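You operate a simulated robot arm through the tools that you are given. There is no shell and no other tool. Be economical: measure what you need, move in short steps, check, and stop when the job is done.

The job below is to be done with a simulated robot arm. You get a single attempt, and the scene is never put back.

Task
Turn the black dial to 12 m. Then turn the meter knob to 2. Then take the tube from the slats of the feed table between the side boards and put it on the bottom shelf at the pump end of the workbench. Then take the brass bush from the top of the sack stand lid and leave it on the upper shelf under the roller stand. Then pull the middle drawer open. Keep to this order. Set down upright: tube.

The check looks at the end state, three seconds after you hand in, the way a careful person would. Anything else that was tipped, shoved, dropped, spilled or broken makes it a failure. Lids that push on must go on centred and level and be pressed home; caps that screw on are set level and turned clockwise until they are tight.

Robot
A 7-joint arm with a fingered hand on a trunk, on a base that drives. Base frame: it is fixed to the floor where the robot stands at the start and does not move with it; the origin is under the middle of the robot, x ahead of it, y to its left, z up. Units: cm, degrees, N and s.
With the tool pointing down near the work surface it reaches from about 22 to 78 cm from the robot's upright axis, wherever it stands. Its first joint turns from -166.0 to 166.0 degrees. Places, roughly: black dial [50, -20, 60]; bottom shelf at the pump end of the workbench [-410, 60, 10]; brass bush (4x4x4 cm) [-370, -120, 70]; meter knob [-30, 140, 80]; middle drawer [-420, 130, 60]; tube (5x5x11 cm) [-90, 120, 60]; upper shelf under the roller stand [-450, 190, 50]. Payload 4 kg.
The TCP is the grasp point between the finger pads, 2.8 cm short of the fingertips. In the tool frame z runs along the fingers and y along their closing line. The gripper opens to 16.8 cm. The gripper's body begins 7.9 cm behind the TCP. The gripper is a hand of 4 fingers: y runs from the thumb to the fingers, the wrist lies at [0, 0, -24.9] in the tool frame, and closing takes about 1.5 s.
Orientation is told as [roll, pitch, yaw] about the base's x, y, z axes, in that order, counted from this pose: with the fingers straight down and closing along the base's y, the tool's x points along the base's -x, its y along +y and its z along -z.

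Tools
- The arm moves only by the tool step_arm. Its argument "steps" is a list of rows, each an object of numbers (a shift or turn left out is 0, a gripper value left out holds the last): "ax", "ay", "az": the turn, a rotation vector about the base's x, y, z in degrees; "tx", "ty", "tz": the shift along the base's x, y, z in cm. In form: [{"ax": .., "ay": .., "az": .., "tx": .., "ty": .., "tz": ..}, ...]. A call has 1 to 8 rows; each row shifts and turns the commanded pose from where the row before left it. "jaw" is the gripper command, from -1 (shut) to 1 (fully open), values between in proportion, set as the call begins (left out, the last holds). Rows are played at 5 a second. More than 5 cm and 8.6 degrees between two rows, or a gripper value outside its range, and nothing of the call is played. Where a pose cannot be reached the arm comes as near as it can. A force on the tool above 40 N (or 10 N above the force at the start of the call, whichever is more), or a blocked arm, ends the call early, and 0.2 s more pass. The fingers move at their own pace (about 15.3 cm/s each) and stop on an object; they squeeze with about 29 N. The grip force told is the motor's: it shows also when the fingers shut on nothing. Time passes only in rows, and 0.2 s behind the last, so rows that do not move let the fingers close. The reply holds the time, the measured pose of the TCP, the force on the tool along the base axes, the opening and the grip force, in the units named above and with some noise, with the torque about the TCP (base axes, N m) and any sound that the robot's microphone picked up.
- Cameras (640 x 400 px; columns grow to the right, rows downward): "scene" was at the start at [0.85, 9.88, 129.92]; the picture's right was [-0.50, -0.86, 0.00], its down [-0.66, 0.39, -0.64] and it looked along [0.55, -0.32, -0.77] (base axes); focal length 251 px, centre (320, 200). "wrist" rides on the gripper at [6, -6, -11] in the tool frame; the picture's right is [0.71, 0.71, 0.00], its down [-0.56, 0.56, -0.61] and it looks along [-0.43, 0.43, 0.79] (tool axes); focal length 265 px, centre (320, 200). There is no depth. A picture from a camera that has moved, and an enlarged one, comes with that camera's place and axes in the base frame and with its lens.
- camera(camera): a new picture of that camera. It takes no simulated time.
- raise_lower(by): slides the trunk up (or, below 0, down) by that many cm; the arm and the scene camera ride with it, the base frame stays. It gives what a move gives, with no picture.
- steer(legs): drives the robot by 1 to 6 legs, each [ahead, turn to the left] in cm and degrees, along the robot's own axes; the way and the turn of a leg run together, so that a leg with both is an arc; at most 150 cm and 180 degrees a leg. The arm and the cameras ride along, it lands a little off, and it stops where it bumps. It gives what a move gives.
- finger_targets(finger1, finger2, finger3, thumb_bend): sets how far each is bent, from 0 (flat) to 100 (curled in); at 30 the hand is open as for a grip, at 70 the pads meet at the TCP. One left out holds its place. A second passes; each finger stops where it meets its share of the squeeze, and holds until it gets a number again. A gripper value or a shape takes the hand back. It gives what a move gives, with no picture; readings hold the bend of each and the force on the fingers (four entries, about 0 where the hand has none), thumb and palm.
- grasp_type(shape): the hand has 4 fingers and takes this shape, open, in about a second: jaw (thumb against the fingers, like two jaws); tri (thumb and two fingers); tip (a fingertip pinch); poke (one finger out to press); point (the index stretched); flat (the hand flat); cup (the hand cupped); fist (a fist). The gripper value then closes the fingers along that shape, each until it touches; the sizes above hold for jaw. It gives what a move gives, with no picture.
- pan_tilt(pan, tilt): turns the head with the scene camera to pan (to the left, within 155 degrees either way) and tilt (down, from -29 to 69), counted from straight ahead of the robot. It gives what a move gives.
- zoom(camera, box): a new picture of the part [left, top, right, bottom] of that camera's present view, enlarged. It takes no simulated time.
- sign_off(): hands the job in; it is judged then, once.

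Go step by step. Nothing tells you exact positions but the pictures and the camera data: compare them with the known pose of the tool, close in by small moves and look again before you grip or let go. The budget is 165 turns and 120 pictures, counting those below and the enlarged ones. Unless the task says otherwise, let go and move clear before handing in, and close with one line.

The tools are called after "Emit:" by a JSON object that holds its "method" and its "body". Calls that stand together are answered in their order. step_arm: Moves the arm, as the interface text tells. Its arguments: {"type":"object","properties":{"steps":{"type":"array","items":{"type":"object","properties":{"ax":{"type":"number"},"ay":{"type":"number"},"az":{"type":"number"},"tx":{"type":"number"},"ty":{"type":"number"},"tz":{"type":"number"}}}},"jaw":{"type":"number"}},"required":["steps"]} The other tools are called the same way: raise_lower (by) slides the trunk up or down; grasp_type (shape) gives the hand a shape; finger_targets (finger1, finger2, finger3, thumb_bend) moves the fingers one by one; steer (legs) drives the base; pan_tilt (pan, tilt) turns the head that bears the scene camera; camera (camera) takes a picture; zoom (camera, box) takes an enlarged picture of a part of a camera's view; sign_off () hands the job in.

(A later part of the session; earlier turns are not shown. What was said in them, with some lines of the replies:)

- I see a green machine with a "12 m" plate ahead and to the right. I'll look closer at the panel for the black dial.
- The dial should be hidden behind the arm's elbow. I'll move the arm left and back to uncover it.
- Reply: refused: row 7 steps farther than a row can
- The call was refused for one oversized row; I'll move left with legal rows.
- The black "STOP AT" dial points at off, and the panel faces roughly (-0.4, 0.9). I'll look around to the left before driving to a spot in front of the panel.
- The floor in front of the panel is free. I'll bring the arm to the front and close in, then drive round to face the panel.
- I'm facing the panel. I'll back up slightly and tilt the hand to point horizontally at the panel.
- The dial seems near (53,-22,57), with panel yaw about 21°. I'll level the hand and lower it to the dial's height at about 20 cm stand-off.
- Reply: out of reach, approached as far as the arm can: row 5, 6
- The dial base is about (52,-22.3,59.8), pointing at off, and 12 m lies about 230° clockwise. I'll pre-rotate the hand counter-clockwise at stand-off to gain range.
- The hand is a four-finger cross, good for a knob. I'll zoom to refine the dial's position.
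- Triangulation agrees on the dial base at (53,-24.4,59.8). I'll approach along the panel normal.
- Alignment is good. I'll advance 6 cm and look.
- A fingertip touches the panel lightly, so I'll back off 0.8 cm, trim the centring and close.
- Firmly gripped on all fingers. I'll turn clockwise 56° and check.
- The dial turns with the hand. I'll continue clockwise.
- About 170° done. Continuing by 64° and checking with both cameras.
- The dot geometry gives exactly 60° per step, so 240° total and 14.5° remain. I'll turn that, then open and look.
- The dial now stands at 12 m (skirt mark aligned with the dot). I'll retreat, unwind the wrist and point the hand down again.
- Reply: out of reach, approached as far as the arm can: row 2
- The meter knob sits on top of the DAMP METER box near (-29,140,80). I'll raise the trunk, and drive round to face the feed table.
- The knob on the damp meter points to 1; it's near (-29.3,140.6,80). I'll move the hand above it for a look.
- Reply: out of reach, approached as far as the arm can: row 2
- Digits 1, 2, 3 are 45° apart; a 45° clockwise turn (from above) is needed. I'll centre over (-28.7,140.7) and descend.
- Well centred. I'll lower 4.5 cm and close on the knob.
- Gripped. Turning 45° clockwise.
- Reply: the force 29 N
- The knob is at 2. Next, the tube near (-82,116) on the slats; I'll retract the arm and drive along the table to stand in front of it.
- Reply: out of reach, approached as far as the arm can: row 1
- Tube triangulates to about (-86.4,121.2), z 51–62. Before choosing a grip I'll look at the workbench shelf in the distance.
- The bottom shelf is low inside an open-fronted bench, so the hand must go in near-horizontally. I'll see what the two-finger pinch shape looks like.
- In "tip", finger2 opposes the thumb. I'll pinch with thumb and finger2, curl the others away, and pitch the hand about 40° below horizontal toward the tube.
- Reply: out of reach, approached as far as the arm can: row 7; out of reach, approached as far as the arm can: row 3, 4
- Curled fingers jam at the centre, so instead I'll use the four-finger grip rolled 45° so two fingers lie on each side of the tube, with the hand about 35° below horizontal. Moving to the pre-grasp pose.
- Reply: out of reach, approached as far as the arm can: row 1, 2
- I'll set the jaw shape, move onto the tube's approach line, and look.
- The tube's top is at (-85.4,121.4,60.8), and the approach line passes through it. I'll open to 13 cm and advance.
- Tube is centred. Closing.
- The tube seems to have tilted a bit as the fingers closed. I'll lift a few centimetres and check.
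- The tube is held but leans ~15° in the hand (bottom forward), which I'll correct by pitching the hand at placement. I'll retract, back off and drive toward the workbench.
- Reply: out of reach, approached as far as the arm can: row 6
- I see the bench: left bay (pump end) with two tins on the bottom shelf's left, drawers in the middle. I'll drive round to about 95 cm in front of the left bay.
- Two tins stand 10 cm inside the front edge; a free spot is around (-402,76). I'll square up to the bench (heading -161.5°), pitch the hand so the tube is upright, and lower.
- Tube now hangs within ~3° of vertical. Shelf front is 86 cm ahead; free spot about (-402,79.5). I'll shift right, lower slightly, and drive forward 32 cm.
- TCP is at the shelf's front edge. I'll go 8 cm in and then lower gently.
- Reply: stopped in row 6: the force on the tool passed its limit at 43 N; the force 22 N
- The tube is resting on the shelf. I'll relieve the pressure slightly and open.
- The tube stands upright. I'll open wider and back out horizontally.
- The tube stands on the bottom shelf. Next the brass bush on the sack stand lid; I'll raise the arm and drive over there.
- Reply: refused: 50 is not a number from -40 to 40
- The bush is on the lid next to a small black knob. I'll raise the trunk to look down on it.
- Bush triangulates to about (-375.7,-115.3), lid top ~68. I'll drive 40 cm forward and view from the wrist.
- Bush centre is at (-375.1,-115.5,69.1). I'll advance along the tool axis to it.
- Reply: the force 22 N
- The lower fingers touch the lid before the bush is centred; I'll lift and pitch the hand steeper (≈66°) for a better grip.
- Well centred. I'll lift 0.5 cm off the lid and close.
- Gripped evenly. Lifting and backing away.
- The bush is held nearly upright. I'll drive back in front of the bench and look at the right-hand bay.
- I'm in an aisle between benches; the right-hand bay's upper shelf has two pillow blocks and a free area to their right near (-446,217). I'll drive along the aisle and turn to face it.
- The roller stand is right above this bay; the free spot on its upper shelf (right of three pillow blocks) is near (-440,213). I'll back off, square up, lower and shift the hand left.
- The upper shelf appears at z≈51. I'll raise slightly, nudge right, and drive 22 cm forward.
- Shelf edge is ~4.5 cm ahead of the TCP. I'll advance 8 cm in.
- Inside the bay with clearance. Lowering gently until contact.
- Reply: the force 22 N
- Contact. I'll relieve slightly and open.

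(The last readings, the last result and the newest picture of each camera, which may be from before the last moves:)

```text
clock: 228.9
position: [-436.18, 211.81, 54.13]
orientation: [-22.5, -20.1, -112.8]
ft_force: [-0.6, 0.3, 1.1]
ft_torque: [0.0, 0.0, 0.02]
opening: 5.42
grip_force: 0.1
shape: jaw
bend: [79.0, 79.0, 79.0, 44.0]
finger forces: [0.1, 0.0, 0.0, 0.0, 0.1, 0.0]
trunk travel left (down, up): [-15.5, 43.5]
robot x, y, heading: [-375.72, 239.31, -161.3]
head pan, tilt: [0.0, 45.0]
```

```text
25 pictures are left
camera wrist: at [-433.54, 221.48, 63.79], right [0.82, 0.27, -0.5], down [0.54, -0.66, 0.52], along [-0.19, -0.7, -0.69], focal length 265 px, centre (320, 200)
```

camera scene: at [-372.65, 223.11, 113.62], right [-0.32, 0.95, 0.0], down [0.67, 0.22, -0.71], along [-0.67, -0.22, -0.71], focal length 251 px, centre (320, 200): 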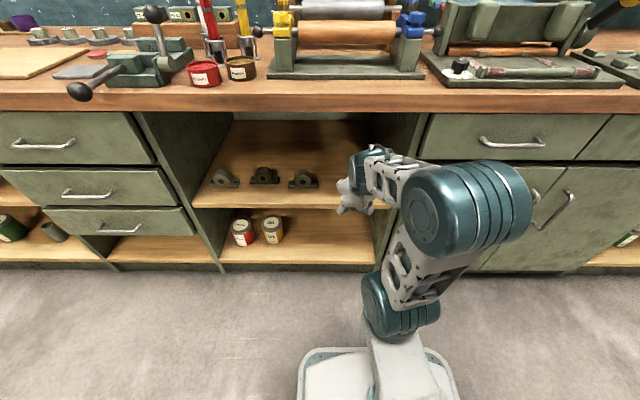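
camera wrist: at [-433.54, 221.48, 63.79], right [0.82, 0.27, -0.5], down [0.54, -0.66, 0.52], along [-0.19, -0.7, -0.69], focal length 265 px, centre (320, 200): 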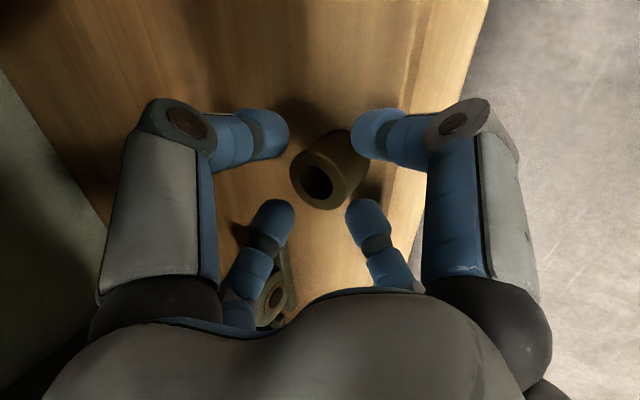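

The bush stands on the shelf. I'll withdraw along the hand axis a little, open wider, then pull back out.

Emit:
{"method": "step_arm", "body": {"jaw": -0.2, "steps": [{"tx": 0.48, "ty": 0.15, "tz": 0.86}, {"tx": 0.48, "ty": 0.15, "tz": 0.86}, {"tx": 0.3, "ty": 0.1, "tz": 0.5}]}}

Emit:
{"method": "step_arm", "body": {"jaw": 0.2, "steps": [{}, {}, {"tx": 1.4, "ty": 0.5}, {"tx": 2.8, "ty": 0.95}, {"tx": 2.8, "ty": 0.95}]}}

Emit:
{"method": "camera", "body": {"camera": "wrist"}}

Emit:
{"method": "steer", "body": {"legs": [[-22, 0]]}}

Emit:
{"method": "camera", "body": {"camera": "scene"}}

```text
clock: 229.7
position: [-434.99, 212.2, 56.61]
orientation: [-22.7, -20.2, -112.7]
ft_force: [0.7, -0.2, -0.2]
ft_torque: [-0.02, 0.0, -0.01]
opening: 6.66
grip_force: 0.0
shape: jaw
bend: [79.0, 79.0, 79.0, 40.0]
finger forces: [0.0, 0.1, 0.1, 0.1, 0.0, 0.0]
trunk travel left (down, up): [-15.5, 43.5]
robot x, y, heading: [-375.86, 239.45, -161.7]
head pan, tilt: [0.0, 45.0]
```

```text
clock: 230.9
position: [-427.96, 214.45, 56.55]
orientation: [-22.7, -20.2, -112.8]
ft_force: [0.0, -0.7, -0.3]
ft_torque: [0.0, 0.01, -0.02]
opening: 10.01
grip_force: 0.1
shape: jaw
bend: [30.0, 30.0, 30.0, 30.0]
finger forces: [0.0, 0.0, 0.1, 0.0, 0.0, 0.1]
trunk travel left (down, up): [-15.5, 43.5]
robot x, y, heading: [-375.49, 238.9, -161.4]
head pan, tilt: [0.0, 45.0]
```

```text
24 pictures are left
camera wrist: at [-425.28, 224.19, 66.05], right [0.82, 0.27, -0.5], down [0.54, -0.66, 0.52], along [-0.19, -0.7, -0.69], focal length 265 px, centre (320, 200)
```

wrist: 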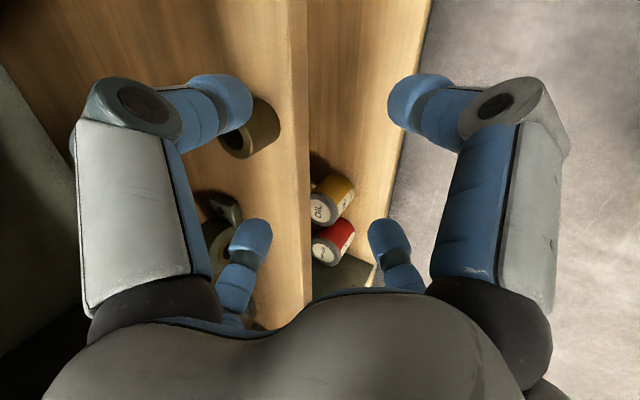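

```text
clock: 232.6
position: [-407.04, 221.34, 56.53]
orientation: [-22.7, -20.2, -112.7]
ft_force: [-0.2, -0.4, -0.6]
ft_torque: [-0.01, -0.02, 0.02]
opening: 10.0
grip_force: 0.0
shape: jaw
bend: [30.0, 30.0, 30.0, 30.0]
finger forces: [0.0, 0.0, 0.1, 0.0, 0.0, 0.0]
trunk travel left (down, up): [-15.5, 43.5]
robot x, y, heading: [-354.63, 246.57, -161.5]
head pan, tilt: [0.0, 45.0]
```

```text
23 pictures are left
camera scene: at [-351.72, 230.11, 113.62], right [-0.32, 0.95, 0.0], down [0.67, 0.22, -0.71], along [-0.67, -0.22, -0.71], focal length 251 px, centre (320, 200)
```

scene: 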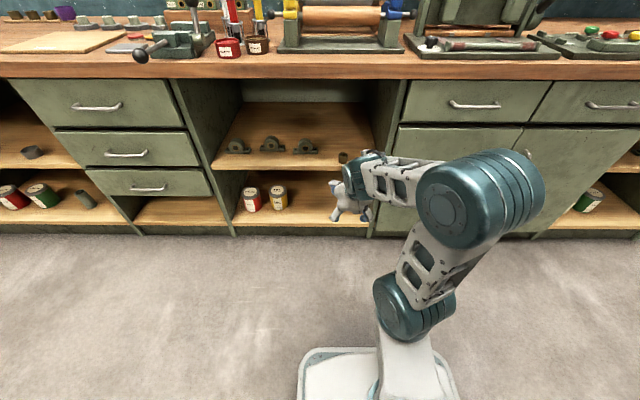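

The bush stands on the upper shelf beneath the roller stand. Now the middle drawer, handle near (-404,135,58); I'll drive left along the bench.

Emit:
{"method": "steer", "body": {"legs": [[0, 85.3], [90, 0], [0, -85.3]]}}

Emit:
{"method": "grasp_type", "body": {"shape": "tip"}}

Emit:
{"method": "camera", "body": {"camera": "scene"}}

```text
clock: 244.6
position: [-383.93, 134.63, 56.56]
orientation: [-22.8, -20.2, -111.4]
ft_force: [-0.3, 0.1, 0.7]
ft_torque: [0.02, -0.01, -0.02]
opening: 10.01
grip_force: 0.1
shape: jaw
bend: [30.0, 30.0, 30.0, 30.0]
finger forces: [0.0, 0.0, 0.0, 0.1, 0.1, 0.0]
trunk travel left (down, up): [-15.5, 43.5]
robot x, y, heading: [-332.27, 160.4, -159.8]
head pan, tilt: [0.0, 45.0]
```

```text
clock: 245.5
position: [-383.89, 134.75, 56.53]
orientation: [-22.7, -20.2, -111.4]
ft_force: [0.1, 0.3, -0.2]
ft_torque: [0.01, 0.02, 0.01]
opening: 16.78
grip_force: 0.0
shape: tip
bend: [11.0, 30.0, 11.0, 30.0]
finger forces: [0.0, 0.0, 0.0, 0.0, 0.0, 0.1]
trunk travel left (down, up): [-15.5, 43.5]
robot x, y, heading: [-332.14, 160.93, -160.1]
head pan, tilt: [0.0, 45.0]
```

```text
22 pictures are left
camera scene: at [-328.87, 144.67, 113.62], right [-0.34, 0.94, 0.0], down [0.66, 0.24, -0.71], along [-0.66, -0.24, -0.71], focal length 251 px, centre (320, 200)
```

scene: 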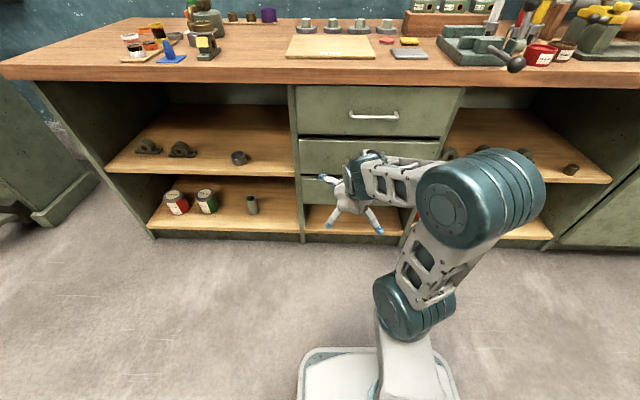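

I'll roll the hand so thumb and finger2 are vertical and level it toward the drawer.

Emit:
{"method": "step_arm", "body": {"jaw": 0.2, "steps": [{"ax": 3.5, "ay": 1.3, "az": 6.5}, {"ax": 3.5, "ay": 1.3, "az": 6.5}, {"ax": 3.5, "ay": 1.3, "az": 6.5}, {"ax": 3.5, "ay": 1.3, "az": 6.5}, {"ax": 3.5, "ay": 1.3, "az": 6.5}, {"ax": 3.5, "ay": 1.3, "az": 6.5}]}}

Emit:
{"method": "step_arm", "body": {"steps": [{"ax": -2.8, "ay": 7.8, "tz": 1}, {"ax": -2.8, "ay": 7.8, "tz": 1}, {"ax": -2.8, "ay": 7.8}, {"ax": -2.8, "ay": 7.8}, {"ax": -2.8, "ay": 7.8}, {"ax": -2.8, "ay": 7.8}, {"ax": -2.8, "ay": 7.8}]}}

Emit:
{"method": "camera", "body": {"camera": "wrist"}}

Emit:
{"method": "camera", "body": {"camera": "scene"}}

```text
clock: 246.9
position: [-383.97, 134.58, 56.62]
orientation: [-30.6, 0.5, -70.3]
ft_force: [0.2, 0.3, 0.3]
ft_torque: [-0.02, 0.03, -0.04]
opening: 10.17
grip_force: 0.0
shape: tip
bend: [11.0, 30.0, 11.0, 30.0]
finger forces: [0.0, 0.1, 0.1, 0.1, 0.0, 0.1]
trunk travel left (down, up): [-15.5, 43.5]
robot x, y, heading: [-332.34, 160.34, -160.1]
head pan, tilt: [0.0, 45.0]
```

```text
clock: 248.5
position: [-384.02, 134.72, 58.51]
orientation: [-88.9, 0.1, -70.6]
ft_force: [-0.6, -0.9, -0.6]
ft_torque: [-0.01, 0.02, 0.02]
opening: 10.12
grip_force: 0.1
shape: tip
bend: [11.0, 30.0, 11.0, 30.0]
finger forces: [0.1, 0.1, 0.1, 0.1, 0.0, 0.1]
trunk travel left (down, up): [-15.5, 43.5]
robot x, y, heading: [-332.2, 161.07, -160.3]
head pan, tilt: [0.0, 45.0]
```

```text
21 pictures are left
camera wrist: at [-375.73, 144.04, 64.78], right [-0.22, 0.67, -0.71], down [0.78, -0.32, -0.55], along [-0.59, -0.67, -0.45], focal length 265 px, centre (320, 200)
```

wrist: 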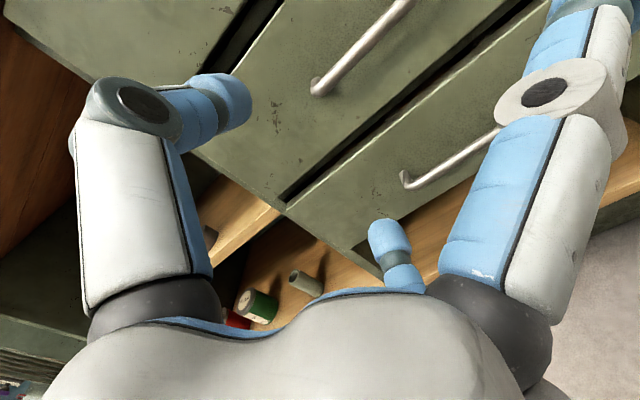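

```text
20 pictures are left
camera scene: at [-328.96, 144.74, 113.65], right [-0.34, 0.94, 0.0], down [0.67, 0.24, -0.71], along [-0.66, -0.24, -0.71], focal length 251 px, centre (320, 200)
```

scene: 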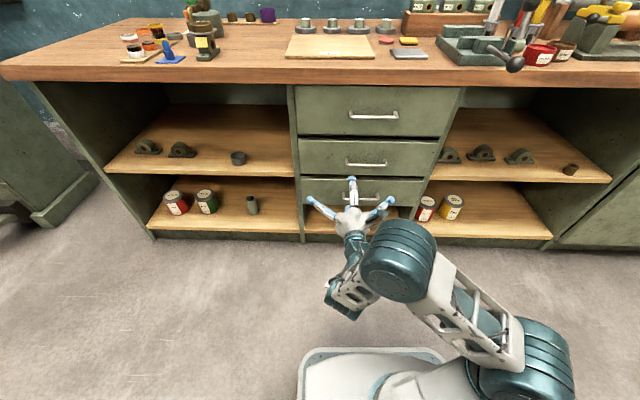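

Middle handle centre triangulates to (-403.5,136,59). I'll align with it and approach.

Emit:
{"method": "step_arm", "body": {"jaw": -0.1, "steps": [{"tx": -1.3, "ty": 3.6, "tz": 0.5}, {"tx": -1.3, "ty": 3.65, "tz": 0.3}, {"tx": -2.83, "ty": -1.0}, {"tx": -2.83, "ty": -1.0}, {"tx": -2.83, "ty": -1.0}, {}]}}

Emit:
{"method": "camera", "body": {"camera": "wrist"}}

Emit:
{"method": "zoom", "body": {"camera": "scene", "box": [280, 80, 460, 220]}}

```text
clock: 249.9
position: [-395.02, 138.78, 59.41]
orientation: [-88.7, 0.0, -70.6]
ft_force: [0.5, -0.2, 0.0]
ft_torque: [0.0, 0.01, -0.03]
opening: 7.62
grip_force: 0.1
shape: tip
bend: [11.0, 37.0, 11.0, 37.0]
finger forces: [0.1, 0.0, 0.1, 0.0, 0.0, 0.0]
trunk travel left (down, up): [-15.5, 43.5]
robot x, y, heading: [-332.52, 160.6, -160.2]
head pan, tilt: [0.0, 45.0]
```

```text
19 pictures are left
camera wrist: at [-386.73, 148.05, 65.56], right [-0.22, 0.67, -0.71], down [0.78, -0.32, -0.54], along [-0.59, -0.67, -0.45], focal length 265 px, centre (320, 200)
```

wrist: 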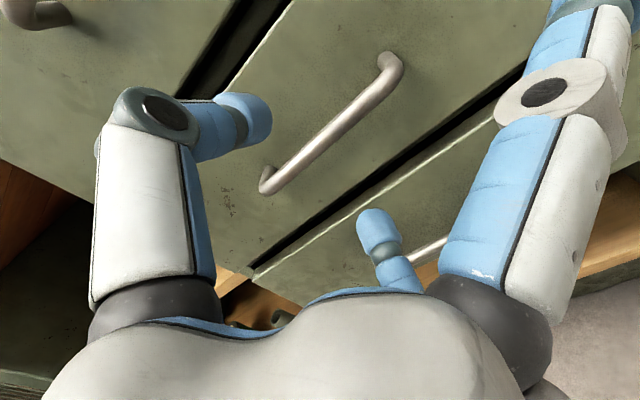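

```text
2.86 times, centred on (370, 150) of scene
camera zoom: at [-328.87, 144.68, 113.63], right [-0.34, 0.94, 0.0], down [0.66, 0.24, -0.71], along [-0.66, -0.24, -0.71], focal length 717 px, centre (177, 343)
```

zoom: 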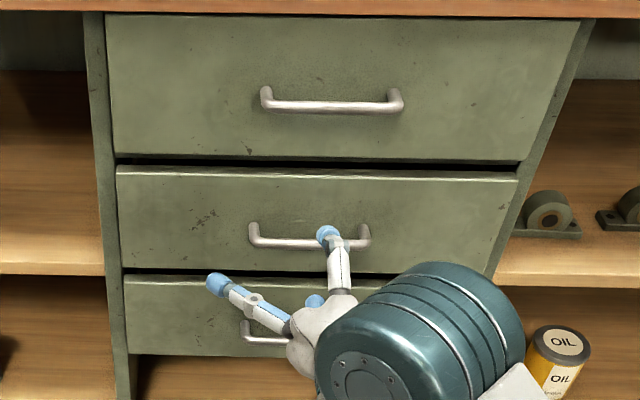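

Aligned with the bar. Advancing 7.6 cm and closing the pinch.

Emit:
{"method": "step_arm", "body": {"steps": [{"tx": -2.36, "ty": -0.83}, {"tx": -2.36, "ty": -0.83}, {"tx": -1.2, "ty": -0.42}, {"tx": -1.2, "ty": -0.42}, {}]}}

Emit:
{"method": "camera", "body": {"camera": "wrist"}}

```text
clock: 251.1
position: [-402.3, 136.17, 59.29]
orientation: [-88.7, 0.0, -70.6]
ft_force: [0.4, 0.0, 0.2]
ft_torque: [0.01, 0.02, -0.01]
opening: 7.62
grip_force: 0.1
shape: tip
bend: [11.0, 37.0, 11.0, 37.0]
finger forces: [0.1, 0.0, 0.1, 0.0, 0.0, 0.0]
trunk travel left (down, up): [-15.5, 43.5]
robot x, y, heading: [-332.21, 160.67, -160.4]
head pan, tilt: [0.0, 45.0]
```

```text
17 pictures are left
camera wrist: at [-394.02, 145.56, 65.53], right [-0.22, 0.67, -0.71], down [0.78, -0.32, -0.54], along [-0.59, -0.67, -0.45], focal length 265 px, centre (320, 200)
```

wrist: 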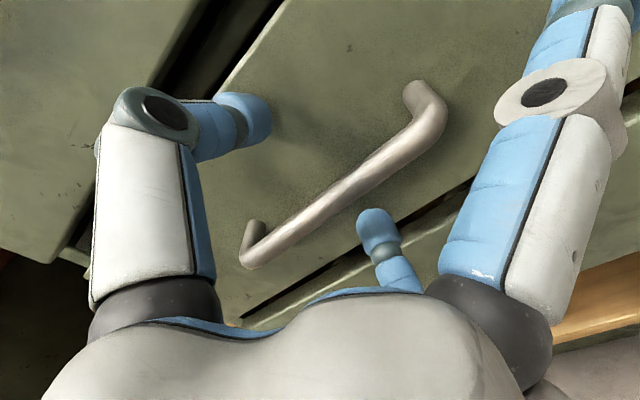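

The bar is between the pads. Closing.

Emit:
{"method": "step_arm", "body": {"jaw": -1, "steps": [{}, {}, {}, {}, {}, {}]}}

Emit:
{"method": "camera", "body": {"camera": "wrist"}}

```text
clock: 252.5
position: [-402.22, 136.24, 59.19]
orientation: [-88.7, 0.1, -70.5]
ft_force: [-0.8, -0.2, -3.2]
ft_torque: [0.0, 0.01, 0.01]
opening: 0.0
grip_force: 29.2
shape: tip
bend: [27.0, 70.0, 27.0, 70.0]
finger forces: [0.0, 0.0, 0.0, 0.1, 0.0, 0.0]
trunk travel left (down, up): [-15.5, 43.5]
robot x, y, heading: [-331.88, 160.92, -160.3]
head pan, tilt: [0.0, 45.0]
```

```text
16 pictures are left
camera wrist: at [-394.02, 145.57, 65.5], right [-0.22, 0.67, -0.71], down [0.78, -0.32, -0.54], along [-0.59, -0.67, -0.45], focal length 265 px, centre (320, 200)
```

wrist: 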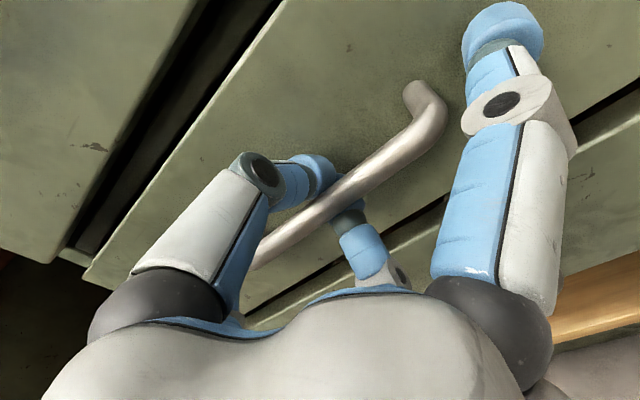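

The fingertips have closed together behind the bar, forming a hook. I'll pull back and watch the force.

Emit:
{"method": "step_arm", "body": {"steps": [{"tx": 0.94, "ty": 0.33}, {"tx": 0.94, "ty": 0.33}, {"tx": 0.94, "ty": 0.33}, {"tx": 0.94, "ty": 0.33}, {"tx": 0.94, "ty": 0.33}]}}

Emit:
{"method": "camera", "body": {"camera": "wrist"}}

```text
clock: 253.7
position: [-397.39, 138.16, 59.21]
orientation: [-88.9, 0.0, -70.8]
ft_force: [1.0, 0.0, -0.2]
ft_torque: [0.0, 0.02, 0.1]
opening: 0.02
grip_force: 29.0
shape: tip
bend: [27.0, 70.0, 27.0, 70.0]
finger forces: [0.1, 0.1, 0.9, 0.1, 0.1, 0.0]
trunk travel left (down, up): [-15.5, 43.5]
robot x, y, heading: [-331.86, 160.1, -160.0]
head pan, tilt: [0.0, 45.0]
```

```text
15 pictures are left
camera wrist: at [-389.25, 147.43, 65.43], right [-0.22, 0.67, -0.71], down [0.78, -0.32, -0.54], along [-0.59, -0.67, -0.45], focal length 265 px, centre (320, 200)
```

wrist: 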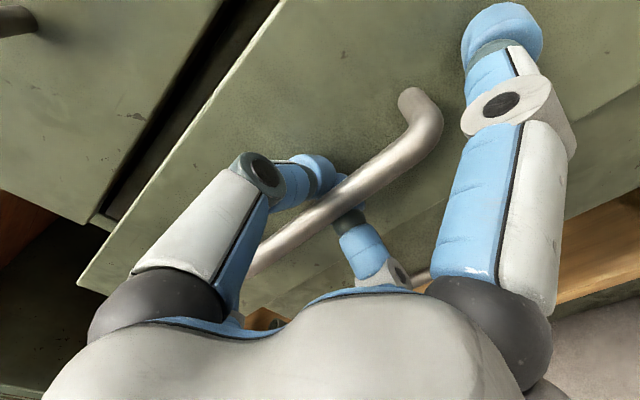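

The drawer is coming out. Continuing the pull.

Emit:
{"method": "step_arm", "body": {"steps": [{"tx": 1.6, "ty": 0.57}, {"tx": 1.6, "ty": 0.57}, {"tx": 1.6, "ty": 0.57}, {"tx": 1.6, "ty": 0.57}, {"tx": 1.6, "ty": 0.57}, {"tx": 1.6, "ty": 0.57}, {"tx": 1.6, "ty": 0.57}]}}

Emit:
{"method": "camera", "body": {"camera": "scene"}}

```text
clock: 255.3
position: [-386.22, 142.08, 59.33]
orientation: [-88.8, 0.1, -70.8]
ft_force: [0.5, 0.2, 0.4]
ft_torque: [-0.07, 0.02, 0.07]
opening: 0.0
grip_force: 29.0
shape: tip
bend: [27.0, 70.0, 26.0, 70.0]
finger forces: [0.0, 0.0, 0.9, 0.0, 0.0, 0.0]
trunk travel left (down, up): [-15.5, 43.5]
robot x, y, heading: [-331.93, 160.5, -159.8]
head pan, tilt: [0.0, 45.0]
```

```text
14 pictures are left
camera scene: at [-328.87, 144.67, 113.63], right [-0.34, 0.94, 0.0], down [0.66, 0.24, -0.71], along [-0.66, -0.24, -0.71], focal length 251 px, centre (320, 200)
```

scene: 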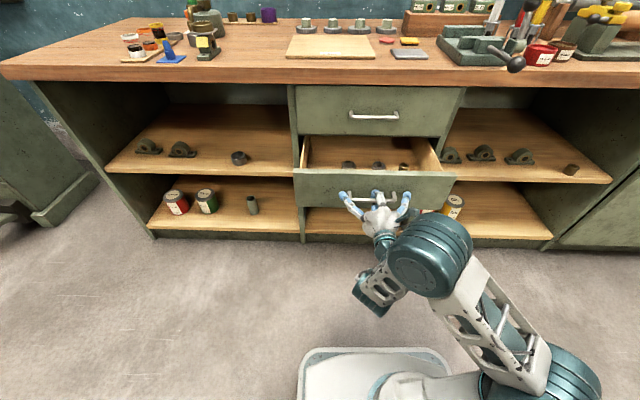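

The drawer is open about 17 cm. I'll back the base a further 7 cm to open it well.

Emit:
{"method": "steer", "body": {"legs": [[-7, 0]]}}

Emit:
{"method": "camera", "body": {"camera": "scene"}}

```text
clock: 256.3
position: [-379.74, 144.4, 59.33]
orientation: [-88.9, 0.0, -70.8]
ft_force: [0.4, 0.0, -0.1]
ft_torque: [-0.07, -0.02, 0.0]
opening: 0.01
grip_force: 29.1
shape: tip
bend: [27.0, 70.0, 24.0, 70.0]
finger forces: [0.0, 0.0, 0.5, 0.0, 0.0, 0.0]
trunk travel left (down, up): [-15.5, 43.5]
robot x, y, heading: [-325.7, 162.78, -160.3]
head pan, tilt: [0.0, 45.0]
```

```text
13 pictures are left
camera scene: at [-322.36, 147.03, 113.63], right [-0.34, 0.94, 0.0], down [0.67, 0.24, -0.71], along [-0.67, -0.24, -0.71], focal length 251 px, centre (320, 200)
```

scene: 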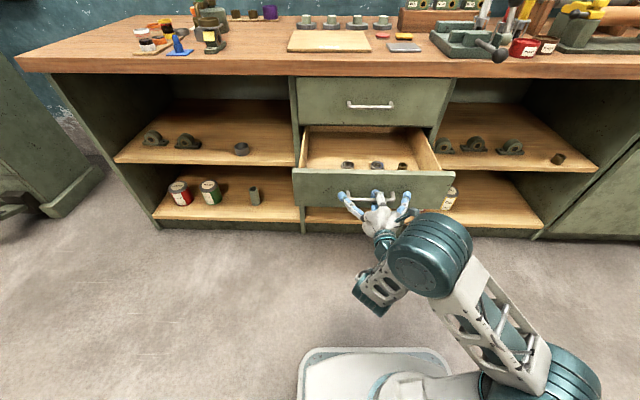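

The drawer is now open about 24 cm. I'll open the pinch and back the hand off.

Emit:
{"method": "step_arm", "body": {"jaw": -0.1, "steps": [{}, {}, {}, {}, {}]}}

Emit:
{"method": "camera", "body": {"camera": "wrist"}}

```text
clock: 257.5
position: [-379.78, 144.47, 59.35]
orientation: [-88.8, -0.1, -70.7]
ft_force: [0.3, -0.4, -0.7]
ft_torque: [0.01, -0.04, -0.02]
opening: 7.52
grip_force: 0.1
shape: tip
bend: [11.0, 37.0, 11.0, 37.0]
finger forces: [0.0, 0.0, 0.0, 0.0, 0.0, 0.1]
trunk travel left (down, up): [-15.5, 43.5]
robot x, y, heading: [-325.83, 162.88, -160.2]
head pan, tilt: [0.0, 45.0]
```

```text
12 pictures are left
camera wrist: at [-371.44, 153.78, 65.53], right [-0.22, 0.67, -0.71], down [0.78, -0.32, -0.54], along [-0.59, -0.67, -0.45], focal length 265 px, centre (320, 200)
```

wrist: 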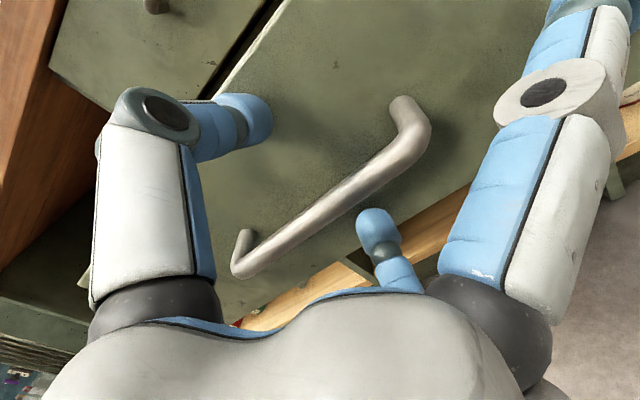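

Released; the bar is free between the fingers. I'll back the base straight out.

Emit:
{"method": "steer", "body": {"legs": [[-14, 0]]}}

Emit:
{"method": "camera", "body": {"camera": "scene"}}

Emit:
{"method": "zoom", "body": {"camera": "scene", "box": [140, 90, 620, 240]}}

```text
clock: 258.8
position: [-366.64, 149.12, 59.3]
orientation: [-88.8, -0.1, -70.7]
ft_force: [-0.9, 0.1, -0.6]
ft_torque: [0.03, -0.03, 0.01]
opening: 7.53
grip_force: 0.0
shape: tip
bend: [11.0, 37.0, 11.0, 37.0]
finger forces: [0.0, 0.0, 0.0, 0.0, 0.0, 0.0]
trunk travel left (down, up): [-15.5, 43.5]
robot x, y, heading: [-312.57, 167.9, -160.5]
head pan, tilt: [0.0, 45.0]
```

```text
11 pictures are left
camera scene: at [-309.22, 151.77, 113.63], right [-0.34, 0.94, 0.0], down [0.67, 0.24, -0.71], along [-0.67, -0.24, -0.71], focal length 251 px, centre (320, 200)
```

scene: 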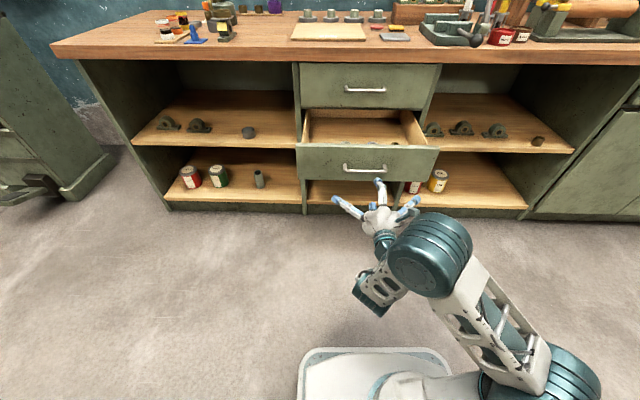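

```text
1.33 times, centred on (380, 165) of scene
camera zoom: at [-309.22, 151.77, 113.63], right [-0.34, 0.94, 0.0], down [0.67, 0.24, -0.71], along [-0.67, -0.24, -0.71], focal length 335 px, centre (240, 247)
```

zoom: 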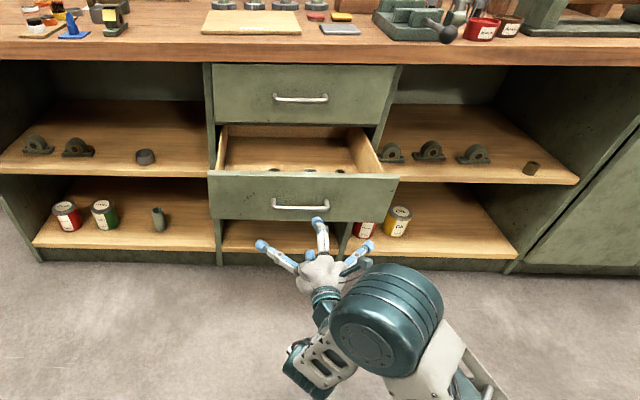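

Everything is in place: the tube is upright on the bottom shelf, the bush is on the upper shelf, the middle drawer is open and the hand is clear. I'm handing in.

Emit:
{"method": "sign_off", "body": {}}

```text
The job is handed in.
```

I did all five steps in order and handed the job in: black dial at 12 m, meter knob at 2, tube upright on the bottom shelf, brass bush on the upper shelf under the roller stand, and middle drawer open about 24 cm.
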